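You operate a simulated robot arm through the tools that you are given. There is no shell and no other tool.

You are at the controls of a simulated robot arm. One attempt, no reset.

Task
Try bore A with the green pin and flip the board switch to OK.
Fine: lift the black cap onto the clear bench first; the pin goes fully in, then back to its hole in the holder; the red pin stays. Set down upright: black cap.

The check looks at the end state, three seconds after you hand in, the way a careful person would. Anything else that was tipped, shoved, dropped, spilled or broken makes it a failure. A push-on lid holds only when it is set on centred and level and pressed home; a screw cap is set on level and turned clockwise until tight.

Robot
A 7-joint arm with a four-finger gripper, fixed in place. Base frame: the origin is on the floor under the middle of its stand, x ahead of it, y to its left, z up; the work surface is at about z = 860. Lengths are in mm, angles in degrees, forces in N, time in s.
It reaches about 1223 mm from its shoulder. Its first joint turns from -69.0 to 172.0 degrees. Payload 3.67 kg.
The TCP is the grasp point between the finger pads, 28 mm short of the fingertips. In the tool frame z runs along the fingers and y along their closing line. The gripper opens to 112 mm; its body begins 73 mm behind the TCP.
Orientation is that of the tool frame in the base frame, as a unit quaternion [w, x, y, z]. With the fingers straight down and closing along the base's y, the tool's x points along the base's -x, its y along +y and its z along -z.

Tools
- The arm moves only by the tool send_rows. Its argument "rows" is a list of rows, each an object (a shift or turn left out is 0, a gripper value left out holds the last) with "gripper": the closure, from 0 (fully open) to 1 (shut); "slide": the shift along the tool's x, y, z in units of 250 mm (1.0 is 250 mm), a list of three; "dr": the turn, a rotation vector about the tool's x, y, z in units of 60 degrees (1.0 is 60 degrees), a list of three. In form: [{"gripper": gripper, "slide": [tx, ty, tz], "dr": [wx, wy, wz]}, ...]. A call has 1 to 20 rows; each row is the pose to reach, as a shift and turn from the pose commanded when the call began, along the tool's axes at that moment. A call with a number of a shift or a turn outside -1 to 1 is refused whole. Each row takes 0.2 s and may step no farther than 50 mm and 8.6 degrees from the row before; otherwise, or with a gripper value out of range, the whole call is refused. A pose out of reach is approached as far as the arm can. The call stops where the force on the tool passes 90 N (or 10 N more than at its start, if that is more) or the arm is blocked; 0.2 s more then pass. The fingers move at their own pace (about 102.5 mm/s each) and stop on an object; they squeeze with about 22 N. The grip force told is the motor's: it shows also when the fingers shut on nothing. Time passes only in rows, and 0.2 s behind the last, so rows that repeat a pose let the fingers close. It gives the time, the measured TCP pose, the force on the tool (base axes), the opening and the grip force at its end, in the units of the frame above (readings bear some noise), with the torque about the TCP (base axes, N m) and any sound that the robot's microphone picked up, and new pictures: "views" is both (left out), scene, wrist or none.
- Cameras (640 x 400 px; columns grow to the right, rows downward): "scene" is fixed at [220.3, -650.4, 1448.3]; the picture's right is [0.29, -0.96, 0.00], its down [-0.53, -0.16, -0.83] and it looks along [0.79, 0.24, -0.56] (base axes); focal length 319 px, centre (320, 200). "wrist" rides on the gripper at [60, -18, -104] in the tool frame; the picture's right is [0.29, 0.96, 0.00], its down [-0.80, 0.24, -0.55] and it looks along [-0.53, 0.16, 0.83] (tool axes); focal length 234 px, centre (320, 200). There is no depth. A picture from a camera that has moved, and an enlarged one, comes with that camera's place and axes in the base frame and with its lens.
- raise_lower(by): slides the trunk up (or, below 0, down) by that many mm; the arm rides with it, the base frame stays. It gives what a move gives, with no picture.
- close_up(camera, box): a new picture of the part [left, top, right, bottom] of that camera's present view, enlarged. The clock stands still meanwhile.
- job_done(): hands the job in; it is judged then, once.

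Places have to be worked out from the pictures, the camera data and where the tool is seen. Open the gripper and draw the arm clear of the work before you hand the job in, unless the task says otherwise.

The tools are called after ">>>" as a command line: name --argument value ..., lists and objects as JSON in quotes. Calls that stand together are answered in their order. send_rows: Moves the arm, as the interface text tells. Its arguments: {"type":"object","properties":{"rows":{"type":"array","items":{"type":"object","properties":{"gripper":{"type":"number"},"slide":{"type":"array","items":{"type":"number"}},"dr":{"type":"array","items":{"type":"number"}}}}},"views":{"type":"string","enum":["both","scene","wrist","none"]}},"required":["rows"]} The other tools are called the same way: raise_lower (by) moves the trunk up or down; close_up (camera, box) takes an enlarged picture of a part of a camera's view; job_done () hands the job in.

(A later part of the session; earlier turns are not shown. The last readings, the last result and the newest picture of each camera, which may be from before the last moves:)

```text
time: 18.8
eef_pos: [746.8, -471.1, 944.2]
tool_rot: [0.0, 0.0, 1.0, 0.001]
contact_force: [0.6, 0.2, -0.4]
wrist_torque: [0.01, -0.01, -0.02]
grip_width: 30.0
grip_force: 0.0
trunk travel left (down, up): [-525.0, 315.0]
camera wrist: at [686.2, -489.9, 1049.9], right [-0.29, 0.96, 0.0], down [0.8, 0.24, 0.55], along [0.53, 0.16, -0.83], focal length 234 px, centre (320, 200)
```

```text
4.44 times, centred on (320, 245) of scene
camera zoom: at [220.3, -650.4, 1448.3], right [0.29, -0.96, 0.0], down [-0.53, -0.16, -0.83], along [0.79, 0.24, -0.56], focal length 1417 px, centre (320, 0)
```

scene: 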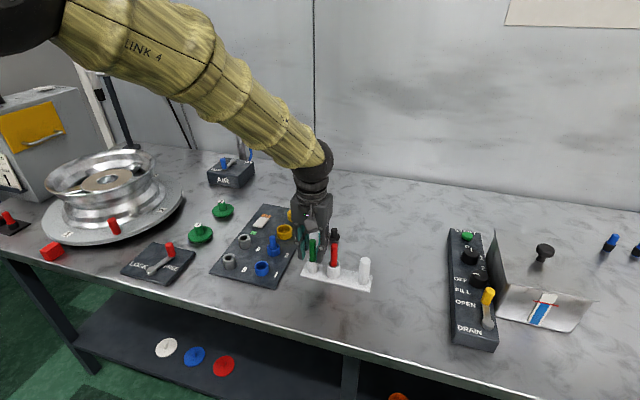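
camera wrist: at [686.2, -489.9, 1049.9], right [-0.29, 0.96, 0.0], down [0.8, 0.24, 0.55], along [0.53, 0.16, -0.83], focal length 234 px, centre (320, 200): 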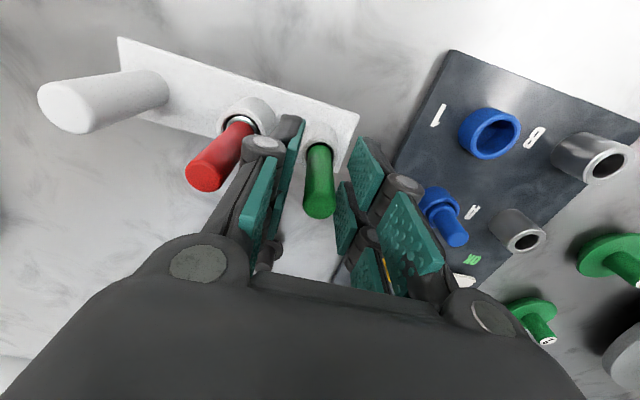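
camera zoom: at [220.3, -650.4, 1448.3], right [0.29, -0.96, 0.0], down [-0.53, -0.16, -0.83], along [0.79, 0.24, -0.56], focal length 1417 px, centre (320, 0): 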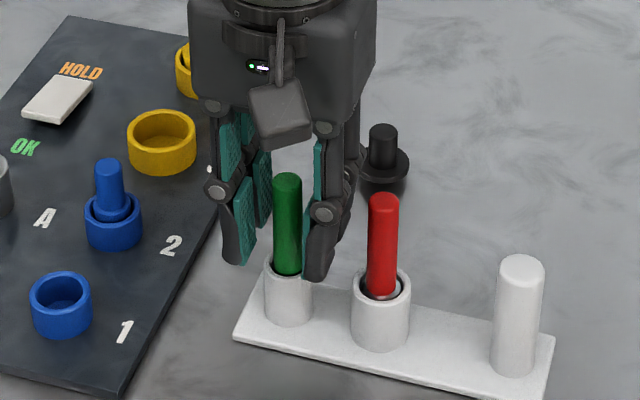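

The pin stands centred between the pads to within a millimetre. I nudge 0.8 mm and close on the handle.

>>> send_rows --rows '[{"gripper": 0.73, "slide": [0, -0.003, 0]}, {"gripper": 0.8, "slide": [0, -0.003, 0]}, {"gripper": 0.86, "slide": [0, -0.003, 0]}, {"gripper": 0.92, "slide": [0, -0.003, 0]}, {"gripper": 1.0, "slide": [0, -0.003, 0]}, {"gripper": 1.0, "slide": [0, -0.003, 0]}, {"gripper": 1.0, "slide": [0, -0.003, 0]}]' --views "both"

>>> close_up --camera "wrist" --box '[230, 70, 410, 250]'

>>> close_up --camera "scene" --box '[275, 200, 365, 290]'

```text
time: 20.4
eef_pos: [748.7, -471.9, 945.6]
tool_rot: [0.0, -0.001, 1.0, 0.0]
contact_force: [0.0, 0.1, 0.0]
wrist_torque: [0.02, -0.03, 0.02]
grip_width: 11.4
grip_force: 22.2
trunk travel left (down, up): [-525.0, 315.0]
camera wrist: at [686.7, -490.9, 1050.2], right [-0.29, 0.96, 0.0], down [0.8, 0.24, 0.55], along [0.53, 0.16, -0.83], focal length 234 px, centre (320, 200)
```

scene: 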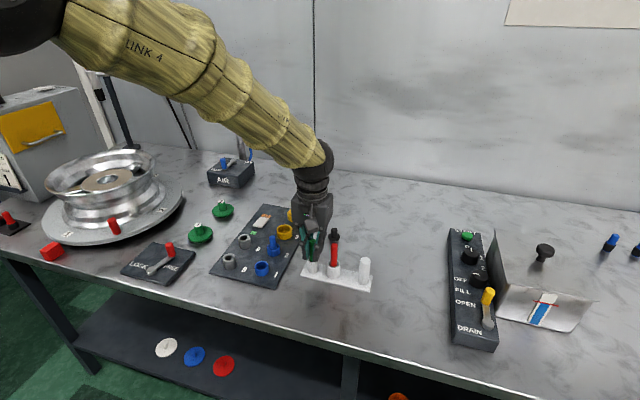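
wrist: 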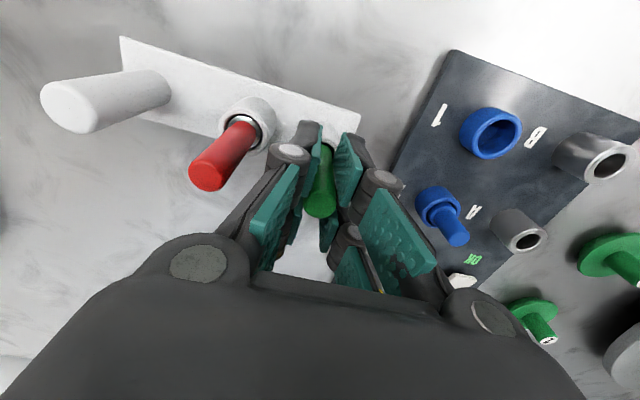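

```text
2.22 times, centred on (320, 160) of wrist
camera zoom: at [686.7, -490.9, 1050.2], right [-0.29, 0.96, 0.0], down [0.8, 0.24, 0.55], along [0.53, 0.16, -0.83], focal length 520 px, centre (320, 289)
```

zoom: 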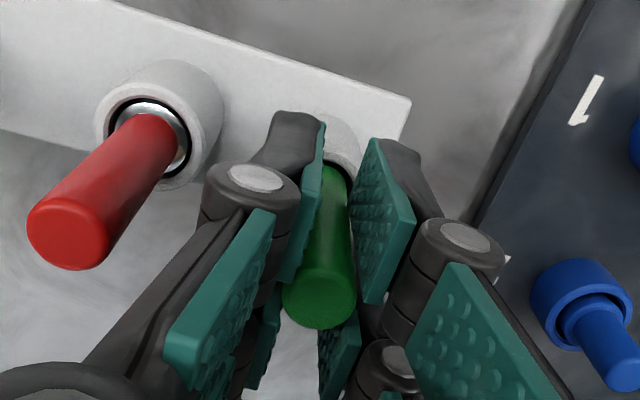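

```text
4.44 times, centred on (320, 245) of scene
camera zoom: at [220.3, -650.4, 1448.3], right [0.29, -0.96, 0.0], down [-0.53, -0.16, -0.83], along [0.79, 0.24, -0.56], focal length 1417 px, centre (320, 0)
```

zoom: 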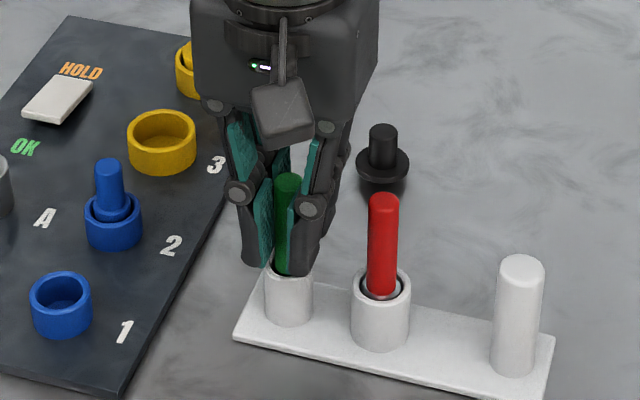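

Gripped firmly (11.4 mm, 22 N, no load). Return pose to remember: commanded (747.6,-471.95,945.05). I lift the pin straight up.

>>> send_rows --rows '[{"gripper": 1.0, "slide": [0, 0, -0.02]}, {"slide": [0, 0, -0.06]}, {"slide": [0, 0, -0.12]}, {"slide": [0, 0, -0.2]}, {"slide": [0, 0, -0.28]}, {"slide": [0, 0, -0.36]}, {"slide": [0, 0, -0.44]}, {"slide": [0, 0, -0.44]}]' --views "both"

>>> close_up --camera "scene" --box '[280, 170, 360, 290]'

>>> close_up --camera "wrist" --box '[230, 70, 410, 250]'

```text
time: 22.2
eef_pos: [748.8, -473.7, 1054.9]
tool_rot: [-0.001, 0.0, 1.0, 0.0]
contact_force: [0.4, 0.1, -1.5]
wrist_torque: [0.0, 0.01, -0.02]
grip_width: 11.2
grip_force: 22.1
trunk travel left (down, up): [-525.0, 315.0]
camera wrist: at [687.1, -491.5, 1160.0], right [-0.29, 0.96, 0.0], down [0.8, 0.24, 0.55], along [0.53, 0.16, -0.83], focal length 234 px, centre (320, 200)
```

scene: 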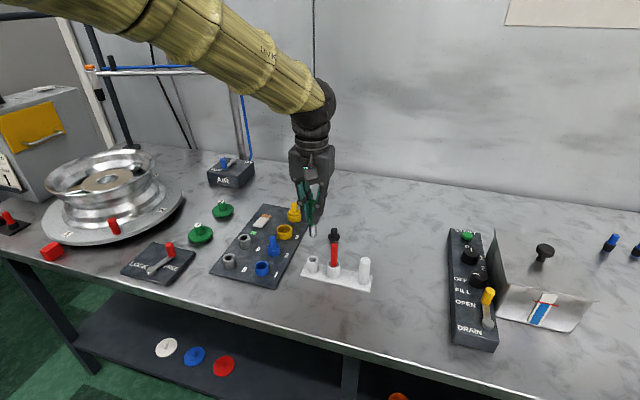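
wrist: 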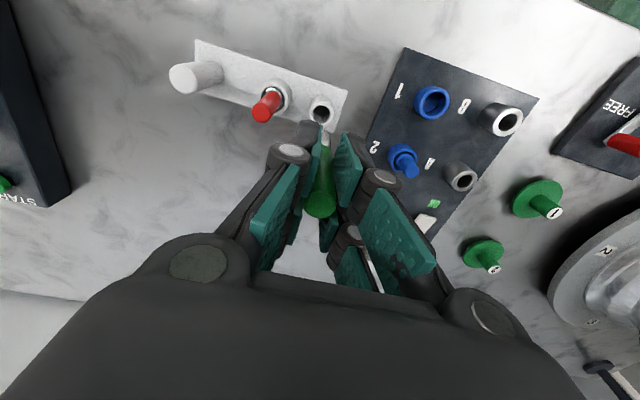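

```text
3.33 times, centred on (320, 230) of scene
camera zoom: at [220.3, -650.4, 1448.3], right [0.29, -0.96, 0.0], down [-0.53, -0.16, -0.83], along [0.79, 0.24, -0.56], focal length 1062 px, centre (320, 100)
```

zoom: 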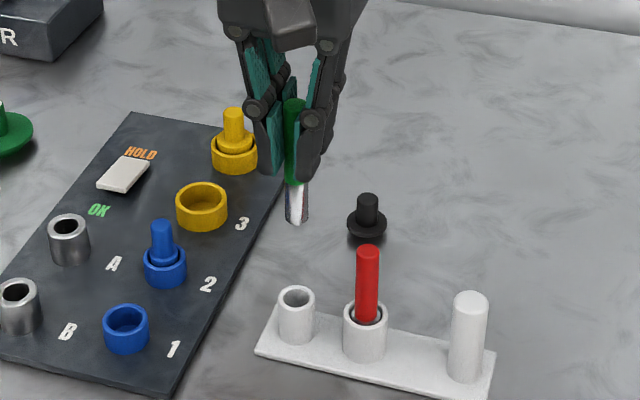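

```text
2.22 times, centred on (320, 160) of wrist
camera zoom: at [687.1, -491.5, 1160.0], right [-0.29, 0.96, 0.0], down [0.8, 0.24, 0.55], along [0.53, 0.16, -0.83], focal length 520 px, centre (320, 289)
```

zoom: 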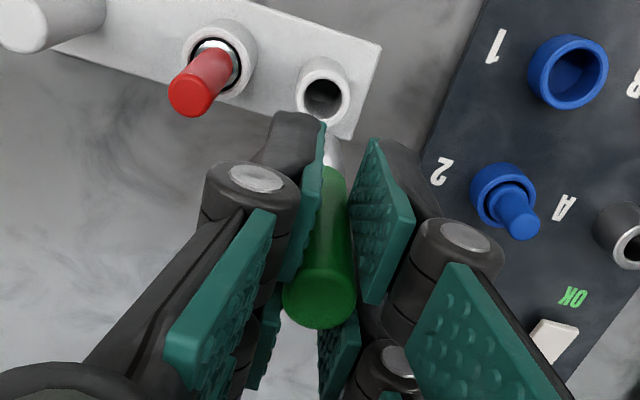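

The pin is out, with a steel gauge end below the handle. I zoom in to measure its length and diameter, and bore A's opening.

>>> close_up --camera "scene" --box '[295, 190, 335, 240]'

>>> close_up --camera "scene" --box '[215, 220, 275, 280]'

>>> close_up --camera "wrist" --box '[290, 90, 350, 160]'

```text
8.00 times, centred on (315, 215) of scene
camera zoom: at [220.3, -650.4, 1448.3], right [0.29, -0.96, 0.0], down [-0.53, -0.16, -0.83], along [0.79, 0.24, -0.56], focal length 2550 px, centre (360, 80)
```

zoom: 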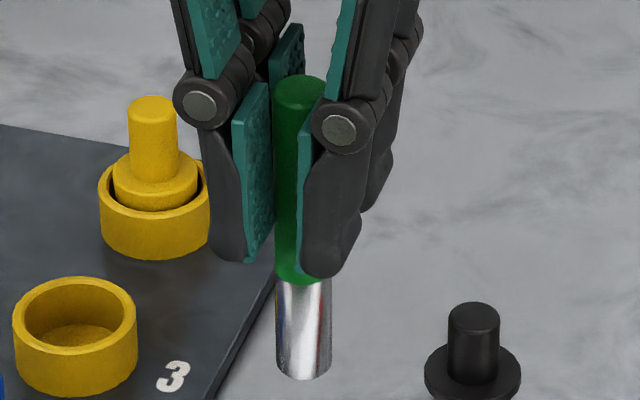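

```text
6.67 times, centred on (245, 250) of scene
camera zoom: at [220.3, -650.4, 1448.3], right [0.29, -0.96, 0.0], down [-0.53, -0.16, -0.83], along [0.79, 0.24, -0.56], focal length 2125 px, centre (820, -133)
```

zoom: 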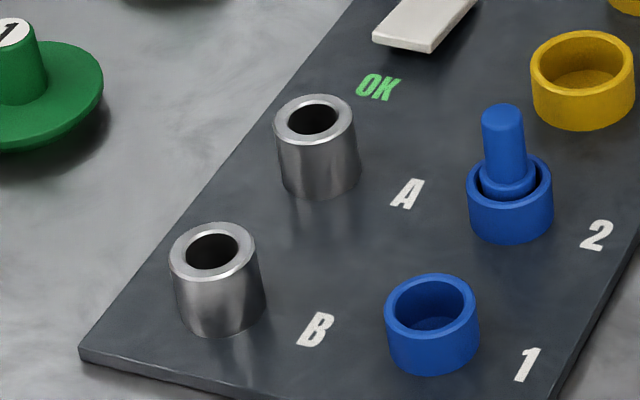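

```text
5.71 times, centred on (320, 125) of wrist
camera zoom: at [687.1, -491.5, 1160.0], right [-0.29, 0.96, 0.0], down [0.8, 0.24, 0.55], along [0.53, 0.16, -0.83], focal length 1338 px, centre (320, 629)
```

zoom: 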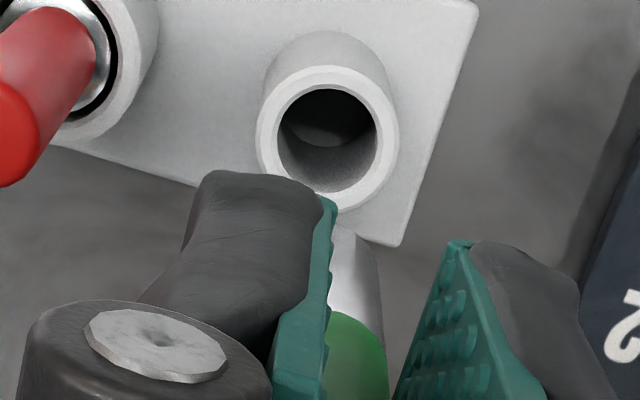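

The pin has a ~15 mm steel end about 29 mm long, its tip about 73 mm below the TCP. I carry it at this height over bore A and will align using the same image spot where the socket centre appeared.

>>> send_rows --rows '[{"gripper": 1.0, "slide": [-0.014, 0.1, 0]}, {"slide": [-0.028, 0.2, 0]}, {"slide": [-0.042, 0.3, 0]}, {"slide": [-0.056, 0.4, 0]}, {"slide": [-0.07, 0.5, 0]}, {"slide": [-0.084, 0.6, 0]}, {"slide": [-0.098, 0.7, 0]}, {"slide": [-0.1116, 0.8018, 0]}, {"slide": [-0.1116, 0.8018, 0]}]' --views "both"

>>> close_up --camera "wrist" --box '[290, 90, 350, 160]'

>>> close_up --camera "scene" --box '[210, 170, 290, 270]'

```text
time: 24.2
eef_pos: [776.0, -272.7, 1055.1]
tool_rot: [0.0, 0.0, 1.0, 0.0]
contact_force: [-0.3, 0.3, -1.1]
wrist_torque: [0.0, -0.03, 0.04]
grip_width: 11.2
grip_force: 21.7
trunk travel left (down, up): [-525.0, 315.0]
camera wrist: at [715.0, -291.2, 1160.5], right [-0.29, 0.96, 0.0], down [0.8, 0.24, 0.55], along [0.53, 0.16, -0.83], focal length 234 px, centre (320, 200)
```

scene: 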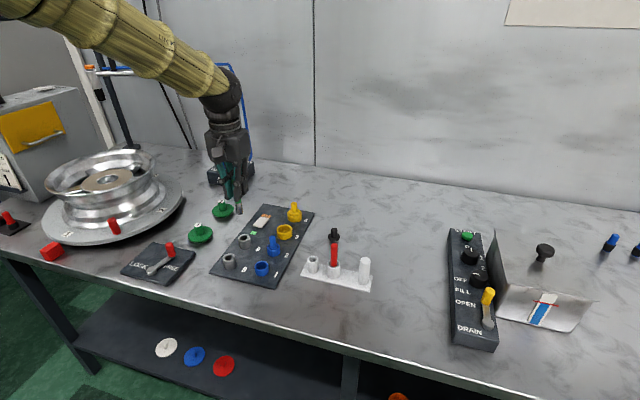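
wrist: 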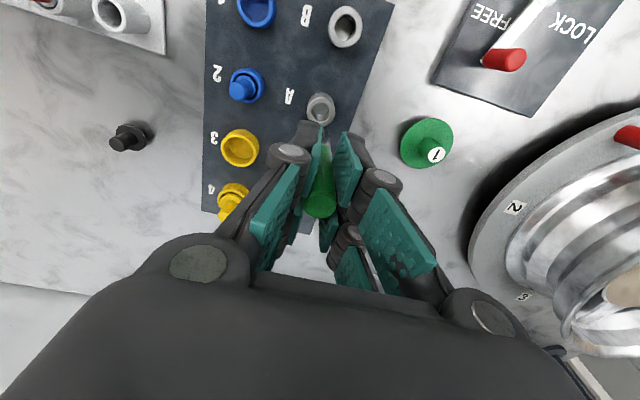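

```text
5.71 times, centred on (320, 125) of wrist
camera zoom: at [715.0, -291.2, 1160.5], right [-0.29, 0.96, 0.0], down [0.8, 0.24, 0.55], along [0.53, 0.16, -0.83], focal length 1338 px, centre (320, 629)
```

zoom: 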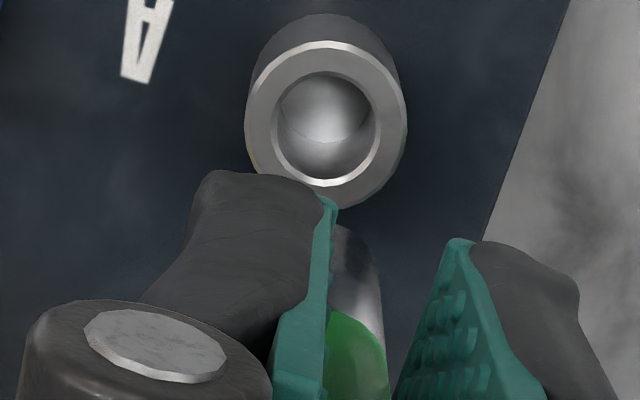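

```text
4.00 times, centred on (250, 220) of scene
camera zoom: at [220.3, -650.4, 1448.3], right [0.29, -0.96, 0.0], down [-0.53, -0.16, -0.83], along [0.79, 0.24, -0.56], focal length 1275 px, centre (600, 120)
```

zoom: 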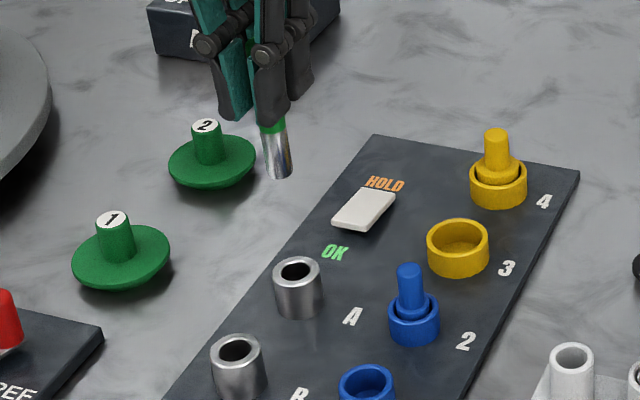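

Bore A's centre lies within about 0.5 mm of the pin axis by both measures. I descend until the tip is a few millimetres above the bore and look again.

>>> send_rows --rows '[{"gripper": 1.0, "slide": [0.0012, 0.0, 0.08]}, {"slide": [0.0012, 0.0, 0.16]}, {"slide": [0.0012, 0.0, 0.23]}, {"slide": [0.0012, 0.0, 0.28]}, {"slide": [0.0012, 0.0, 0.308]}, {"slide": [0.0012, 0.0, 0.308]}]' --views "both"

>>> close_up --camera "wrist" --box '[285, 90, 355, 170]'

>>> close_up --camera "scene" --box '[220, 205, 270, 265]'

```text
time: 25.6
eef_pos: [775.9, -271.5, 979.3]
tool_rot: [0.0, 0.0, 1.0, 0.0]
contact_force: [-0.3, -0.3, -1.6]
wrist_torque: [0.0, -0.01, -0.01]
grip_width: 10.9
grip_force: 22.3
trunk travel left (down, up): [-525.0, 315.0]
camera wrist: at [714.5, -289.1, 1083.9], right [-0.29, 0.96, 0.0], down [0.8, 0.24, 0.55], along [0.53, 0.16, -0.83], focal length 234 px, centre (320, 200)
```

scene: 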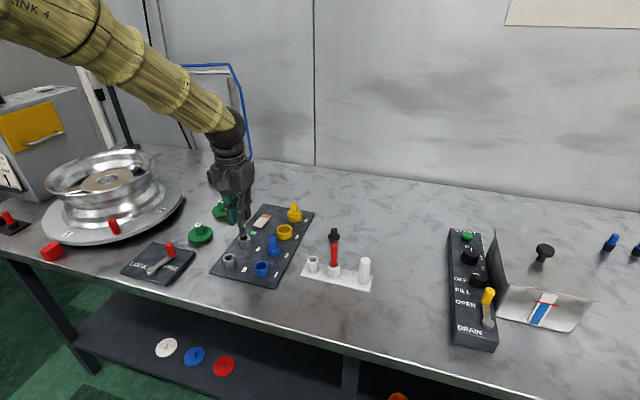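
wrist: 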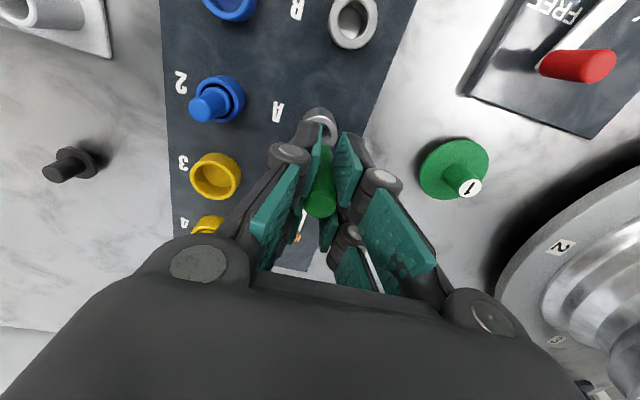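

```text
5.00 times, centred on (320, 130) of wrist
camera zoom: at [714.5, -289.1, 1083.9], right [-0.29, 0.96, 0.0], down [0.8, 0.24, 0.55], along [0.53, 0.16, -0.83], focal length 1171 px, centre (320, 550)
```

zoom: 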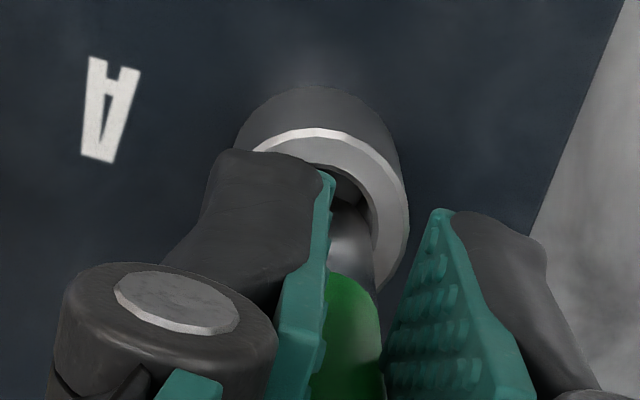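

```text
6.67 times, centred on (245, 235) of scene
camera zoom: at [220.3, -650.4, 1448.3], right [0.29, -0.96, 0.0], down [-0.53, -0.16, -0.83], along [0.79, 0.24, -0.56], focal length 2125 px, centre (820, -33)
```

zoom: 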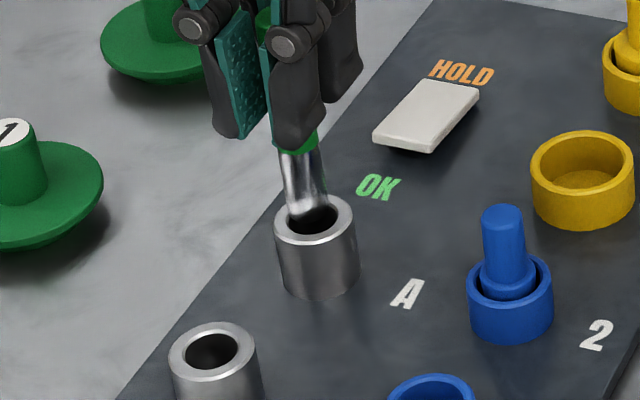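

>>> close_up --camera "scene" --box '[232, 220, 258, 250]'

>>> close_up --camera "wrist" --box '[305, 100, 345, 150]'

```text
13.33 times, centred on (245, 235) of scene
camera zoom: at [220.3, -650.4, 1448.3], right [0.29, -0.96, 0.0], down [-0.53, -0.16, -0.83], along [0.79, 0.24, -0.56], focal length 4250 px, centre (1320, -267)
```

zoom: 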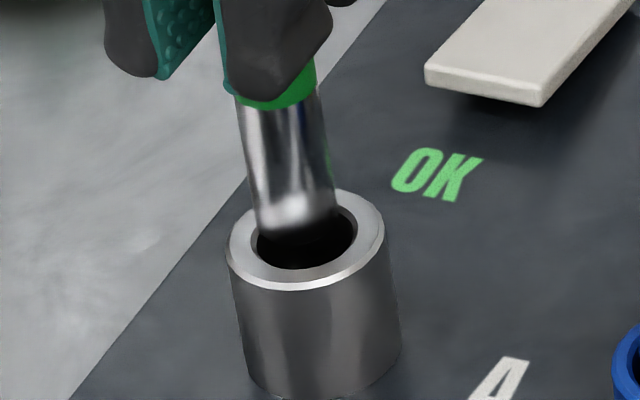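

```text
8.00 times, centred on (325, 125) of wrist
camera zoom: at [714.5, -289.1, 1083.9], right [-0.29, 0.96, 0.0], down [0.8, 0.24, 0.55], along [0.53, 0.16, -0.83], focal length 1873 px, centre (280, 800)
```

zoom: 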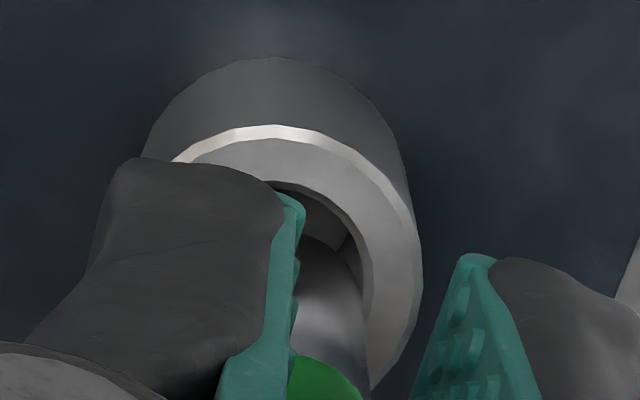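

In the scene view the pin tip is about 0.8 mm too far toward +y relative to the hole. I shift that much and ease the tip into the bore, watching forces.

>>> send_rows --rows '[{"gripper": 1.0, "slide": [0, -0.0032, 0]}, {"slide": [0, -0.0032, 0.012]}, {"slide": [0, -0.0032, 0.024]}, {"slide": [0, -0.0032, 0.036]}, {"slide": [0, -0.0032, 0.044]}, {"slide": [0, -0.0032, 0.044]}]' --views "both"

>>> close_up --camera "scene" --box '[232, 220, 258, 250]'

>>> close_up --camera "wrist" --box '[305, 100, 345, 150]'

```text
time: 27.0
eef_pos: [776.1, -272.4, 967.2]
tool_rot: [0.0, 0.0, 1.0, 0.0]
contact_force: [-0.1, 0.5, -1.1]
wrist_torque: [-0.01, -0.04, 0.0]
grip_width: 11.4
grip_force: 21.7
trunk travel left (down, up): [-525.0, 315.0]
camera wrist: at [714.2, -291.2, 1071.8], right [-0.29, 0.96, 0.0], down [0.8, 0.24, 0.55], along [0.53, 0.16, -0.83], focal length 234 px, centre (320, 200)
```

scene: 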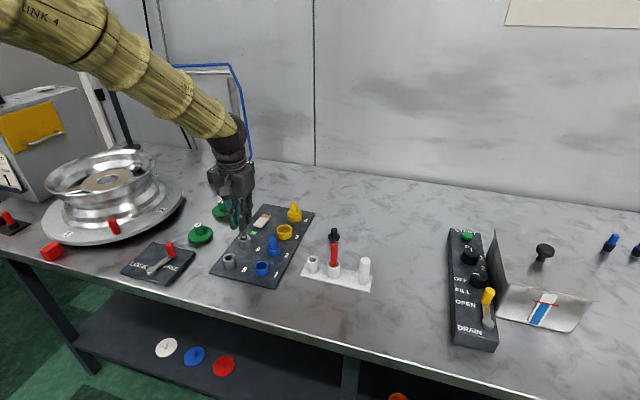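
wrist: 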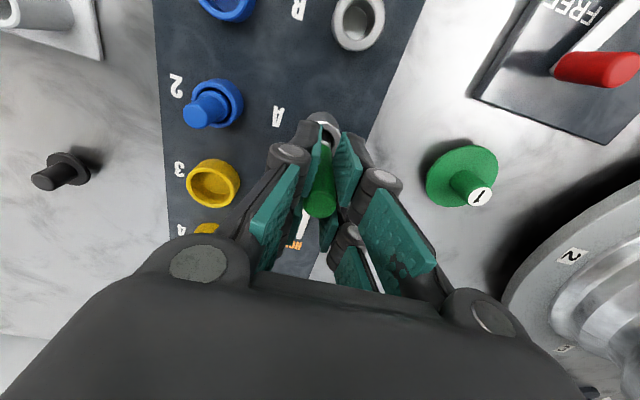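

```text
13.33 times, centred on (245, 235) of scene
camera zoom: at [220.3, -650.4, 1448.3], right [0.29, -0.96, 0.0], down [-0.53, -0.16, -0.83], along [0.79, 0.24, -0.56], focal length 4250 px, centre (1320, -267)
```

zoom: 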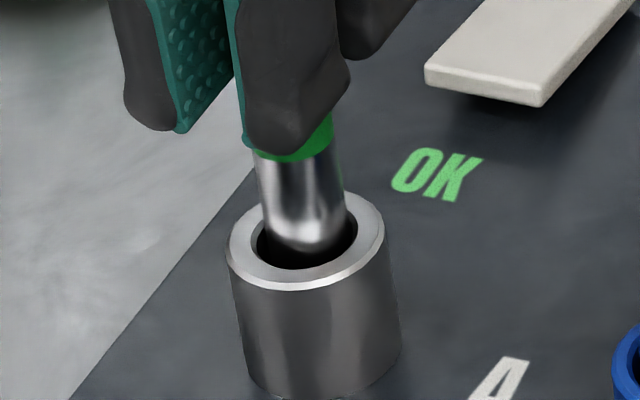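

```text
8.00 times, centred on (325, 125) of wrist
camera zoom: at [714.2, -291.2, 1071.8], right [-0.29, 0.96, 0.0], down [0.8, 0.24, 0.55], along [0.53, 0.16, -0.83], focal length 1873 px, centre (280, 800)
```

zoom: 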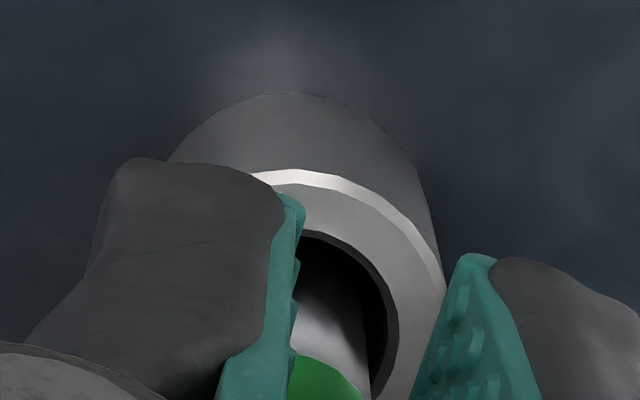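

The tip has entered bore A with no contact force and even gaps. I continue down in small steps toward the bottom.

>>> send_rows --rows '[{"gripper": 1.0, "slide": [0, 0, 0.012]}, {"slide": [0, 0, 0.024]}, {"slide": [0, 0, 0.036]}, {"slide": [0, 0, 0.048]}, {"slide": [0, 0, 0.06]}, {"slide": [0, 0, 0.072]}, {"slide": [0, 0, 0.072]}]' --views "scene"

>>> close_up --camera "scene" --box '[225, 215, 265, 255]'

```text
time: 28.6
eef_pos: [776.1, -272.9, 949.6]
tool_rot: [0.0, 0.001, 1.0, 0.0]
contact_force: [-0.5, -1.0, -1.6]
wrist_torque: [-0.02, 0.01, 0.02]
grip_width: 11.1
grip_force: 21.8
trunk travel left (down, up): [-525.0, 315.0]
```

scene: 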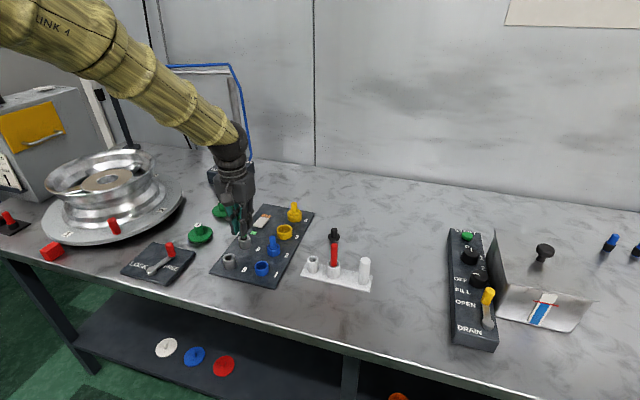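

```text
10.00 times, centred on (245, 235) of scene
camera zoom: at [220.3, -650.4, 1448.3], right [0.29, -0.96, 0.0], down [-0.53, -0.16, -0.83], along [0.79, 0.24, -0.56], focal length 3187 px, centre (1070, -150)
```

zoom: 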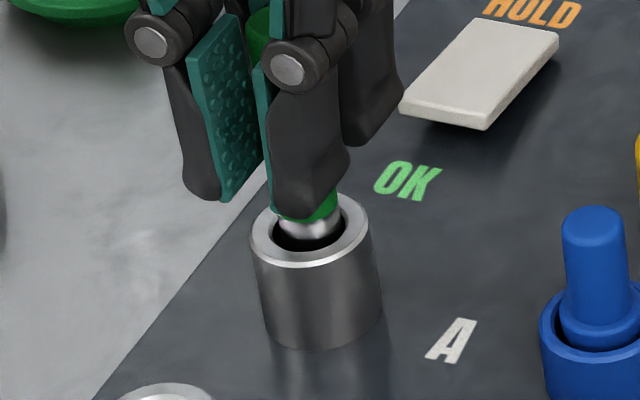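

No contact yet at TCP 949; a few millimetres of steel still show. I go on in 1.5 mm steps.

>>> send_rows --rows '[{"gripper": 1.0, "slide": [0, 0, 0.006]}, {"slide": [0, 0, 0.012]}, {"slide": [0, 0, 0.018]}, {"slide": [0, 0, 0.024]}, {"slide": [0, 0, 0.024]}]' --views "none"

>>> close_up --camera "scene" --box '[225, 215, 265, 255]'

```text
time: 29.8
eef_pos: [775.7, -271.8, 945.4]
tool_rot: [0.001, -0.001, 1.0, 0.0]
contact_force: [3.9, 1.6, 21.4]
wrist_torque: [0.04, -0.3, 0.02]
grip_width: 11.7
grip_force: 22.3
trunk travel left (down, up): [-525.0, 315.0]
```

```text
10.00 times, centred on (245, 235) of scene
camera zoom: at [220.3, -650.4, 1448.3], right [0.29, -0.96, 0.0], down [-0.53, -0.16, -0.83], along [0.79, 0.24, -0.56], focal length 3187 px, centre (1070, -150)
```

zoom: 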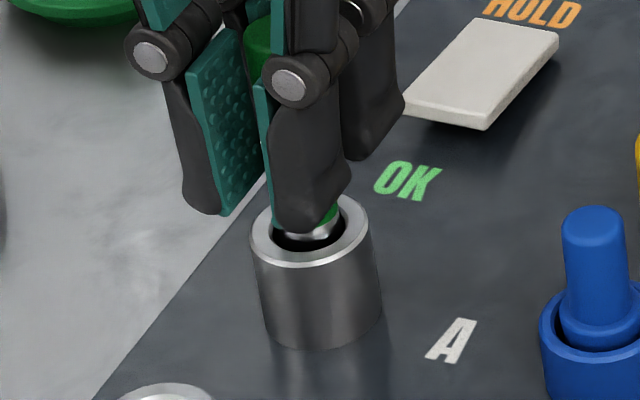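

Contact at TCP z ≈ 945 with about 21 N – that matches the bore floor I estimated (tip near z 872). I press 1.5 mm further to confirm it is solid.

>>> send_rows --rows '[{"gripper": 1.0, "slide": [0, 0, 0.003]}, {"slide": [0, 0, 0.006]}, {"slide": [0, 0, 0.006]}]' --views "both"

>>> close_up --camera "wrist" --box '[290, 90, 360, 170]'

>>> close_up --camera "scene" --box '[232, 220, 258, 250]'

```text
time: 30.6
eef_pos: [774.5, -272.8, 941.8]
tool_rot: [0.0, 0.001, 1.0, 0.0]
contact_force: [5.8, 3.2, 19.1]
wrist_torque: [0.16, -0.29, -0.01]
grip_width: 11.2
grip_force: 21.8
trunk travel left (down, up): [-525.0, 315.0]
camera wrist: at [713.1, -290.6, 1047.5], right [-0.29, 0.96, 0.0], down [0.8, 0.24, 0.55], along [0.53, 0.16, -0.83], focal length 234 px, centre (320, 200)
```

scene: 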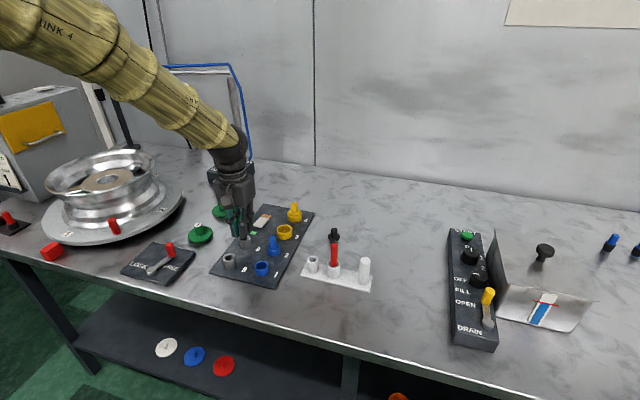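
wrist: 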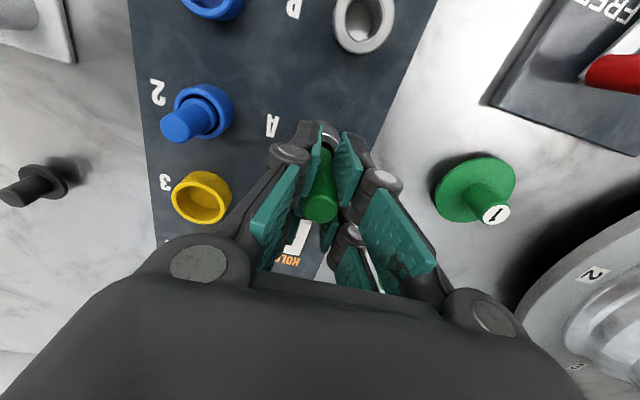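

```text
5.00 times, centred on (325, 130) of wrist
camera zoom: at [713.1, -290.6, 1047.5], right [-0.29, 0.96, 0.0], down [0.8, 0.24, 0.55], along [0.53, 0.16, -0.83], focal length 1171 px, centre (295, 550)
```

zoom: 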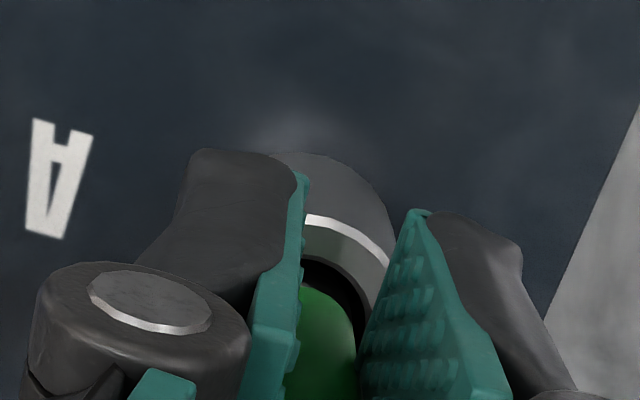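

```text
13.33 times, centred on (245, 235) of scene
camera zoom: at [220.3, -650.4, 1448.3], right [0.29, -0.96, 0.0], down [-0.53, -0.16, -0.83], along [0.79, 0.24, -0.56], focal length 4250 px, centre (1320, -267)
```

zoom: 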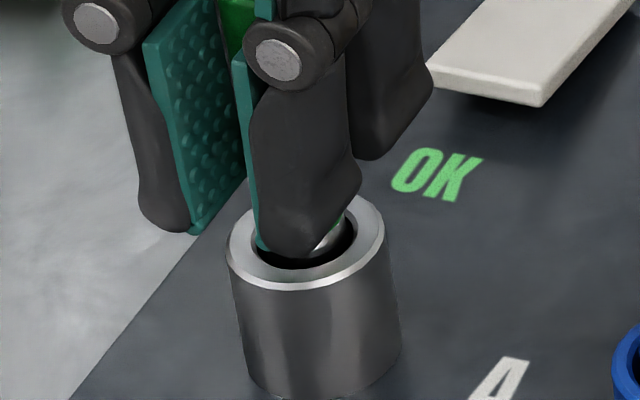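

The TCP moved 3.5 mm under the same force, so either the pin sank further or slid in the grip. I compare the pin top's place in the gripper.

>>> close_up --camera "wrist" --box '[230, 70, 410, 250]'

```text
2.22 times, centred on (320, 160) of wrist
camera zoom: at [713.1, -290.6, 1047.5], right [-0.29, 0.96, 0.0], down [0.8, 0.24, 0.55], along [0.53, 0.16, -0.83], focal length 520 px, centre (320, 289)
```

zoom: 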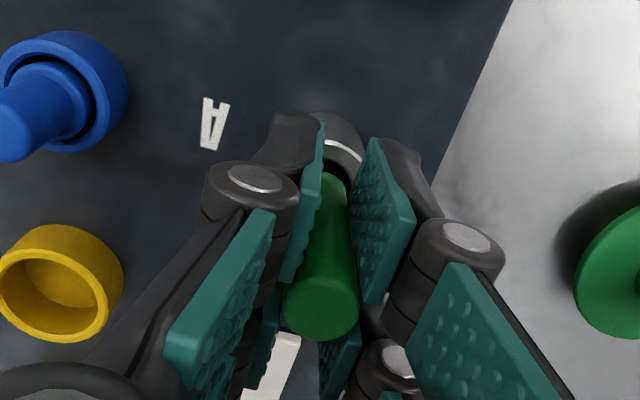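

The pin top rose about 4 mm in the grip, so the tip stayed at z ≈ 872–873: it is on the floor. To make sure it isn't just a wedge, I lift 6 mm, remove the side load, and press again.

>>> send_rows --rows '[{"gripper": 1.0, "slide": [0, 0, -0.012]}, {"slide": [-0.0024, 0.0012, -0.024]}, {"slide": [-0.0024, 0.0012, -0.024]}]' --views "none"

>>> send_rows --rows '[{"gripper": 1.0, "slide": [0, 0, 0.006]}, {"slide": [0, 0, 0.012]}, {"slide": [0, 0, 0.018]}, {"slide": [0, 0, 0.018]}]' --views "none"

>>> send_rows --rows '[{"gripper": 1.0, "slide": [0, 0, 0.003]}, {"slide": [0, 0, 0.006]}, {"slide": [0, 0, 0.006]}]' --views "none"

>>> close_up --camera "wrist" --box '[230, 70, 410, 250]'

```text
time: 31.4
eef_pos: [775.2, -273.6, 946.3]
tool_rot: [-0.001, 0.0, 1.0, 0.0]
contact_force: [-3.4, 1.5, -2.8]
wrist_torque: [0.07, 0.24, 0.0]
grip_width: 11.4
grip_force: 22.1
trunk travel left (down, up): [-525.0, 315.0]
```

```text
time: 32.4
eef_pos: [775.7, -272.8, 943.6]
tool_rot: [0.0, 0.001, 1.0, 0.0]
contact_force: [-9.3, 3.5, 1.2]
wrist_torque: [0.33, 0.61, 0.0]
grip_width: 11.3
grip_force: 22.4
trunk travel left (down, up): [-525.0, 315.0]
```

```text
time: 33.2
eef_pos: [775.7, -273.0, 942.6]
tool_rot: [0.0, 0.0, 1.0, 0.0]
contact_force: [-5.3, 3.9, -0.5]
wrist_torque: [0.21, 0.36, 0.03]
grip_width: 11.1
grip_force: 21.9
trunk travel left (down, up): [-525.0, 315.0]
```

```text
2.22 times, centred on (320, 160) of wrist
camera zoom: at [714.4, -290.6, 1047.6], right [-0.29, 0.96, 0.0], down [0.8, 0.24, 0.55], along [0.53, 0.16, -0.83], focal length 520 px, centre (320, 289)
```

zoom: 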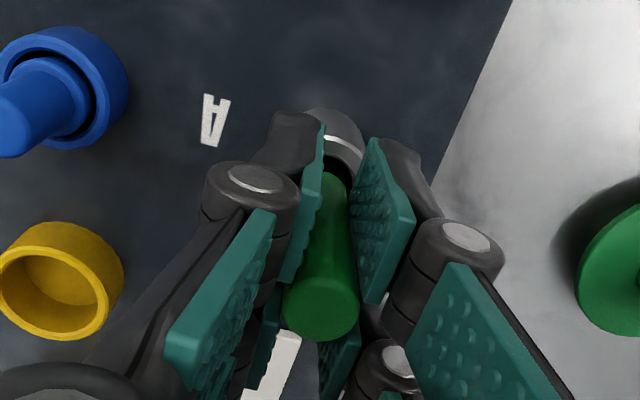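

The side load flipped to -x, so the fit is close; I re-centre by -0.3 mm in x and +0.3 mm in y and then probe downward again.

>>> send_rows --rows '[{"gripper": 1.0, "slide": [0.0012, 0.0012, 0]}, {"slide": [0.0012, 0.0012, 0]}]' --views "none"

>>> send_rows --rows '[{"gripper": 1.0, "slide": [0, 0, 0.003]}, {"slide": [0, 0, 0.006]}, {"slide": [0, 0, 0.006]}]' --views "none"

```text
time: 33.8
eef_pos: [775.4, -272.2, 943.5]
tool_rot: [0.0, 0.0, 1.0, 0.001]
contact_force: [-0.9, 1.7, 0.9]
wrist_torque: [0.16, 0.15, 0.05]
grip_width: 11.0
grip_force: 21.8
trunk travel left (down, up): [-525.0, 315.0]
```

```text
time: 34.6
eef_pos: [775.6, -272.0, 943.7]
tool_rot: [0.002, 0.0, 1.0, 0.0]
contact_force: [1.9, -0.8, 16.1]
wrist_torque: [-0.11, -0.01, -0.02]
grip_width: 11.0
grip_force: 22.4
trunk travel left (down, up): [-525.0, 315.0]
```

Straight floor contact again (16 N up, almost no side load). I check the pin top's absolute height in the scene view to confirm the depth.

>>> close_up --camera "scene" --box '[225, 205, 265, 255]'

>>> close_up --camera "wrist" --box '[230, 70, 410, 250]'

>>> close_up --camera "wrist" --box '[305, 100, 345, 150]'

```text
8.00 times, centred on (245, 230) of scene
camera zoom: at [220.3, -650.4, 1448.3], right [0.29, -0.96, 0.0], down [-0.53, -0.16, -0.83], along [0.79, 0.24, -0.56], focal length 2550 px, centre (920, -40)
```

zoom: 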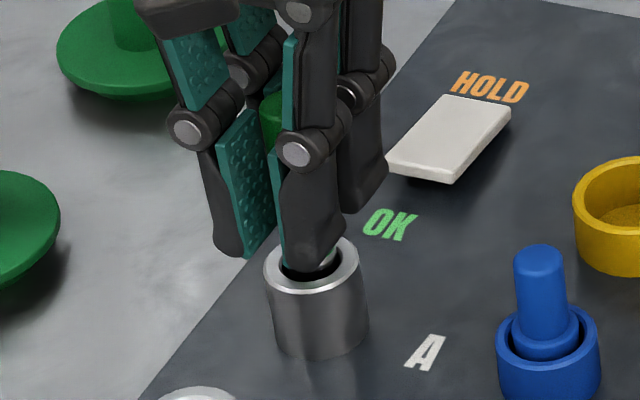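

```text
2.22 times, centred on (320, 160) of wrist
camera zoom: at [713.9, -290.5, 1047.3], right [-0.29, 0.96, 0.0], down [0.8, 0.24, 0.56], along [0.53, 0.16, -0.83], focal length 520 px, centre (320, 289)
```

zoom: 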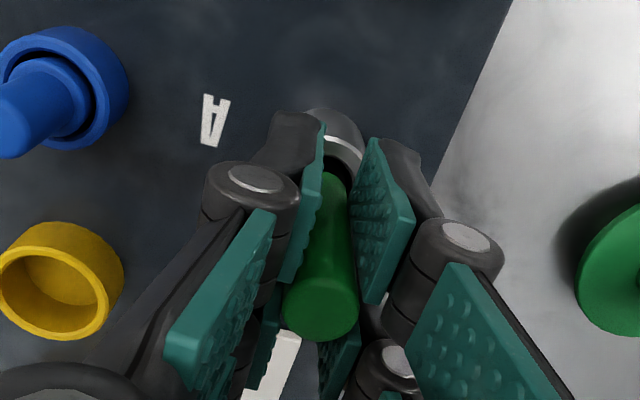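

```text
8.00 times, centred on (325, 125) of wrist
camera zoom: at [713.9, -290.5, 1047.3], right [-0.29, 0.96, 0.0], down [0.8, 0.24, 0.56], along [0.53, 0.16, -0.83], focal length 1873 px, centre (280, 800)
```

zoom: 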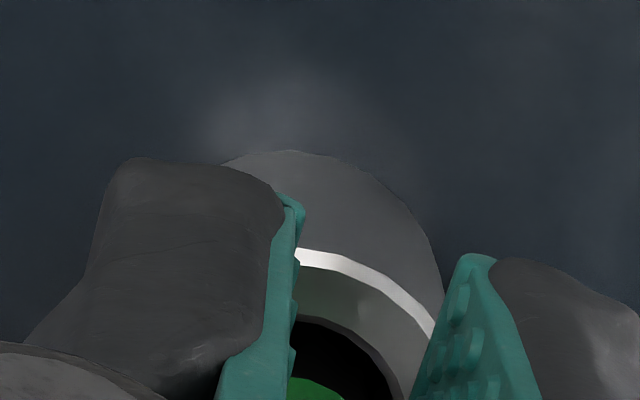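

Depth is consistent (tip z ≈ 872.5 both times, bore rim ≈ 899): the pin is fully in. I draw it straight out and carry it back above its holder hole.

>>> send_rows --rows '[{"gripper": 1.0, "slide": [0, 0, -0.012]}, {"slide": [0, 0, -0.04]}, {"slide": [0, 0, -0.08]}, {"slide": [0, 0, -0.14]}, {"slide": [0, 0, -0.22]}, {"slide": [0, 0, -0.3]}, {"slide": [0, 0, -0.38]}, {"slide": [0, 0, -0.46]}, {"slide": [0, 0, -0.46]}]' --views "scene"

>>> close_up --camera "scene" --box '[210, 180, 280, 270]'

>>> close_up --camera "wrist" --box '[290, 90, 350, 160]'

```text
time: 36.6
eef_pos: [776.9, -272.5, 1056.2]
tool_rot: [0.0, 0.0, 1.0, 0.0]
contact_force: [-0.7, 0.6, -1.5]
wrist_torque: [0.03, 0.02, -0.01]
grip_width: 11.1
grip_force: 21.7
trunk travel left (down, up): [-525.0, 315.0]
```

scene: 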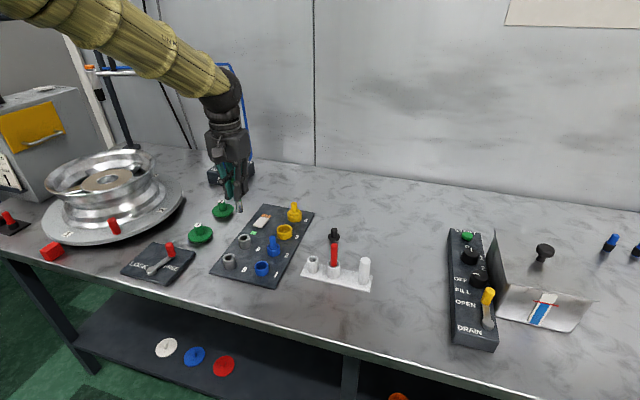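

```text
4.44 times, centred on (245, 225) of scene
camera zoom: at [220.3, -650.4, 1448.3], right [0.29, -0.96, 0.0], down [-0.53, -0.16, -0.83], along [0.79, 0.24, -0.56], focal length 1417 px, centre (653, 89)
```

zoom: 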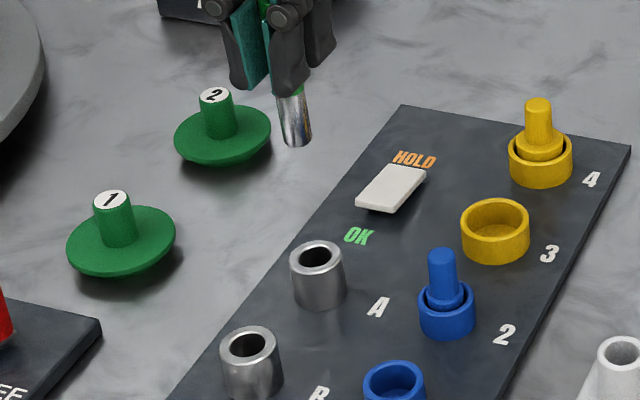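

```text
5.71 times, centred on (320, 125) of wrist
camera zoom: at [715.6, -291.1, 1160.0], right [-0.29, 0.96, 0.0], down [0.8, 0.24, 0.55], along [0.53, 0.16, -0.83], focal length 1338 px, centre (320, 629)
```

zoom: 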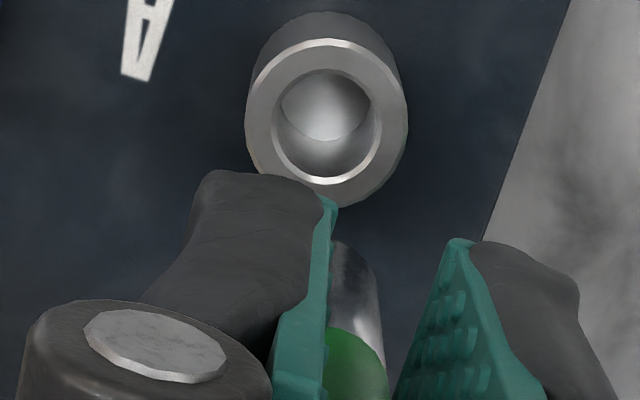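

The bore shows its floor about 27 mm down, matching the tip depth reached, so the trial is done. Now I carry the pin back over its holder hole.

>>> send_rows --rows '[{"gripper": 1.0, "slide": [0.014, -0.1, 0]}, {"slide": [0.028, -0.2, 0]}, {"slide": [0.042, -0.3, 0]}, {"slide": [0.056, -0.4, 0]}, {"slide": [0.07, -0.5, 0]}, {"slide": [0.084, -0.6, 0]}, {"slide": [0.098, -0.7, 0]}, {"slide": [0.1116, -0.801, 0]}, {"slide": [0.1116, -0.801, 0]}]' --views "both"

>>> close_up --camera "wrist" --box '[290, 90, 350, 160]'

>>> close_up --camera "scene" --box '[290, 210, 350, 280]'

```text
time: 38.6
eef_pos: [749.4, -472.0, 1057.1]
tool_rot: [0.0, 0.0, 1.0, 0.0]
contact_force: [-0.7, 0.0, -0.6]
wrist_torque: [-0.02, 0.02, -0.03]
grip_width: 10.9
grip_force: 22.4
trunk travel left (down, up): [-525.0, 315.0]
camera wrist: at [688.8, -490.0, 1161.4], right [-0.29, 0.96, 0.0], down [0.8, 0.24, 0.55], along [0.53, 0.16, -0.83], focal length 234 px, centre (320, 200)
```

scene: 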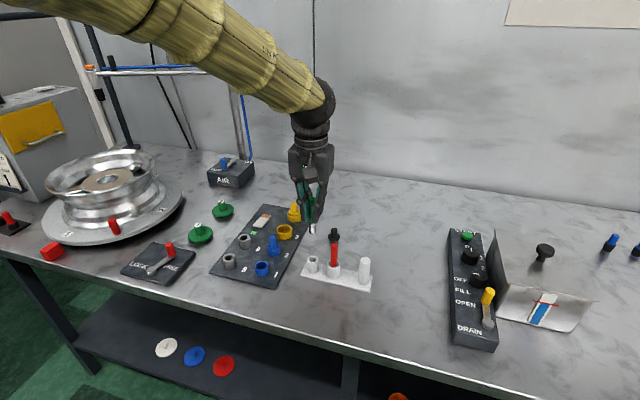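
wrist: 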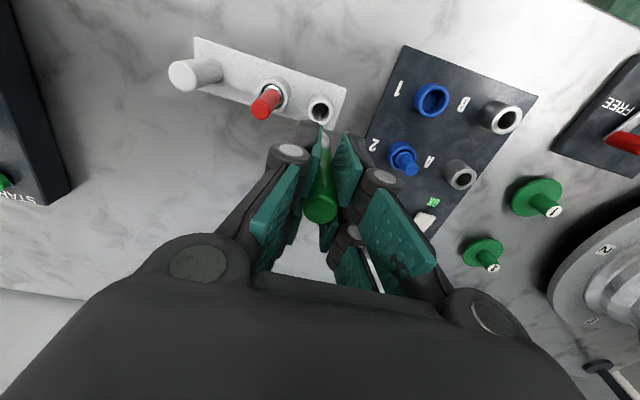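

```text
5.71 times, centred on (320, 125) of wrist
camera zoom: at [688.8, -490.0, 1161.4], right [-0.29, 0.96, 0.0], down [0.8, 0.24, 0.55], along [0.53, 0.16, -0.83], focal length 1338 px, centre (320, 629)
```

zoom: 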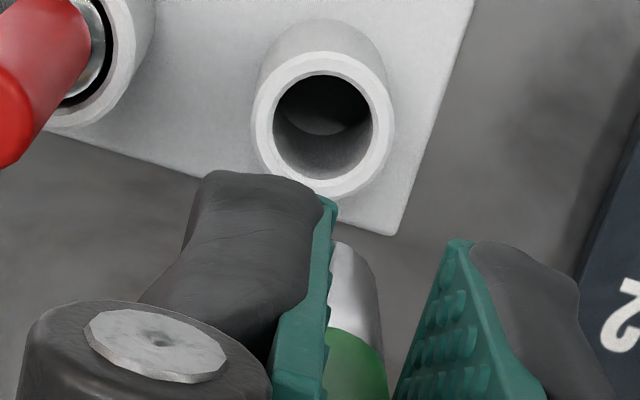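

```text
5.71 times, centred on (320, 245) of scene
camera zoom: at [220.3, -650.4, 1448.3], right [0.29, -0.96, 0.0], down [-0.53, -0.16, -0.83], along [0.79, 0.24, -0.56], focal length 1821 px, centre (320, -57)
```

zoom: 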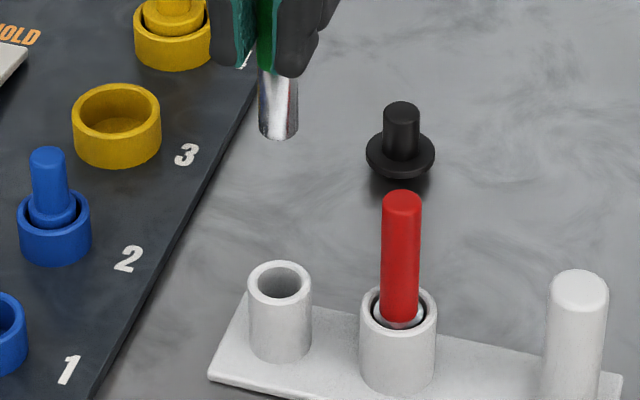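

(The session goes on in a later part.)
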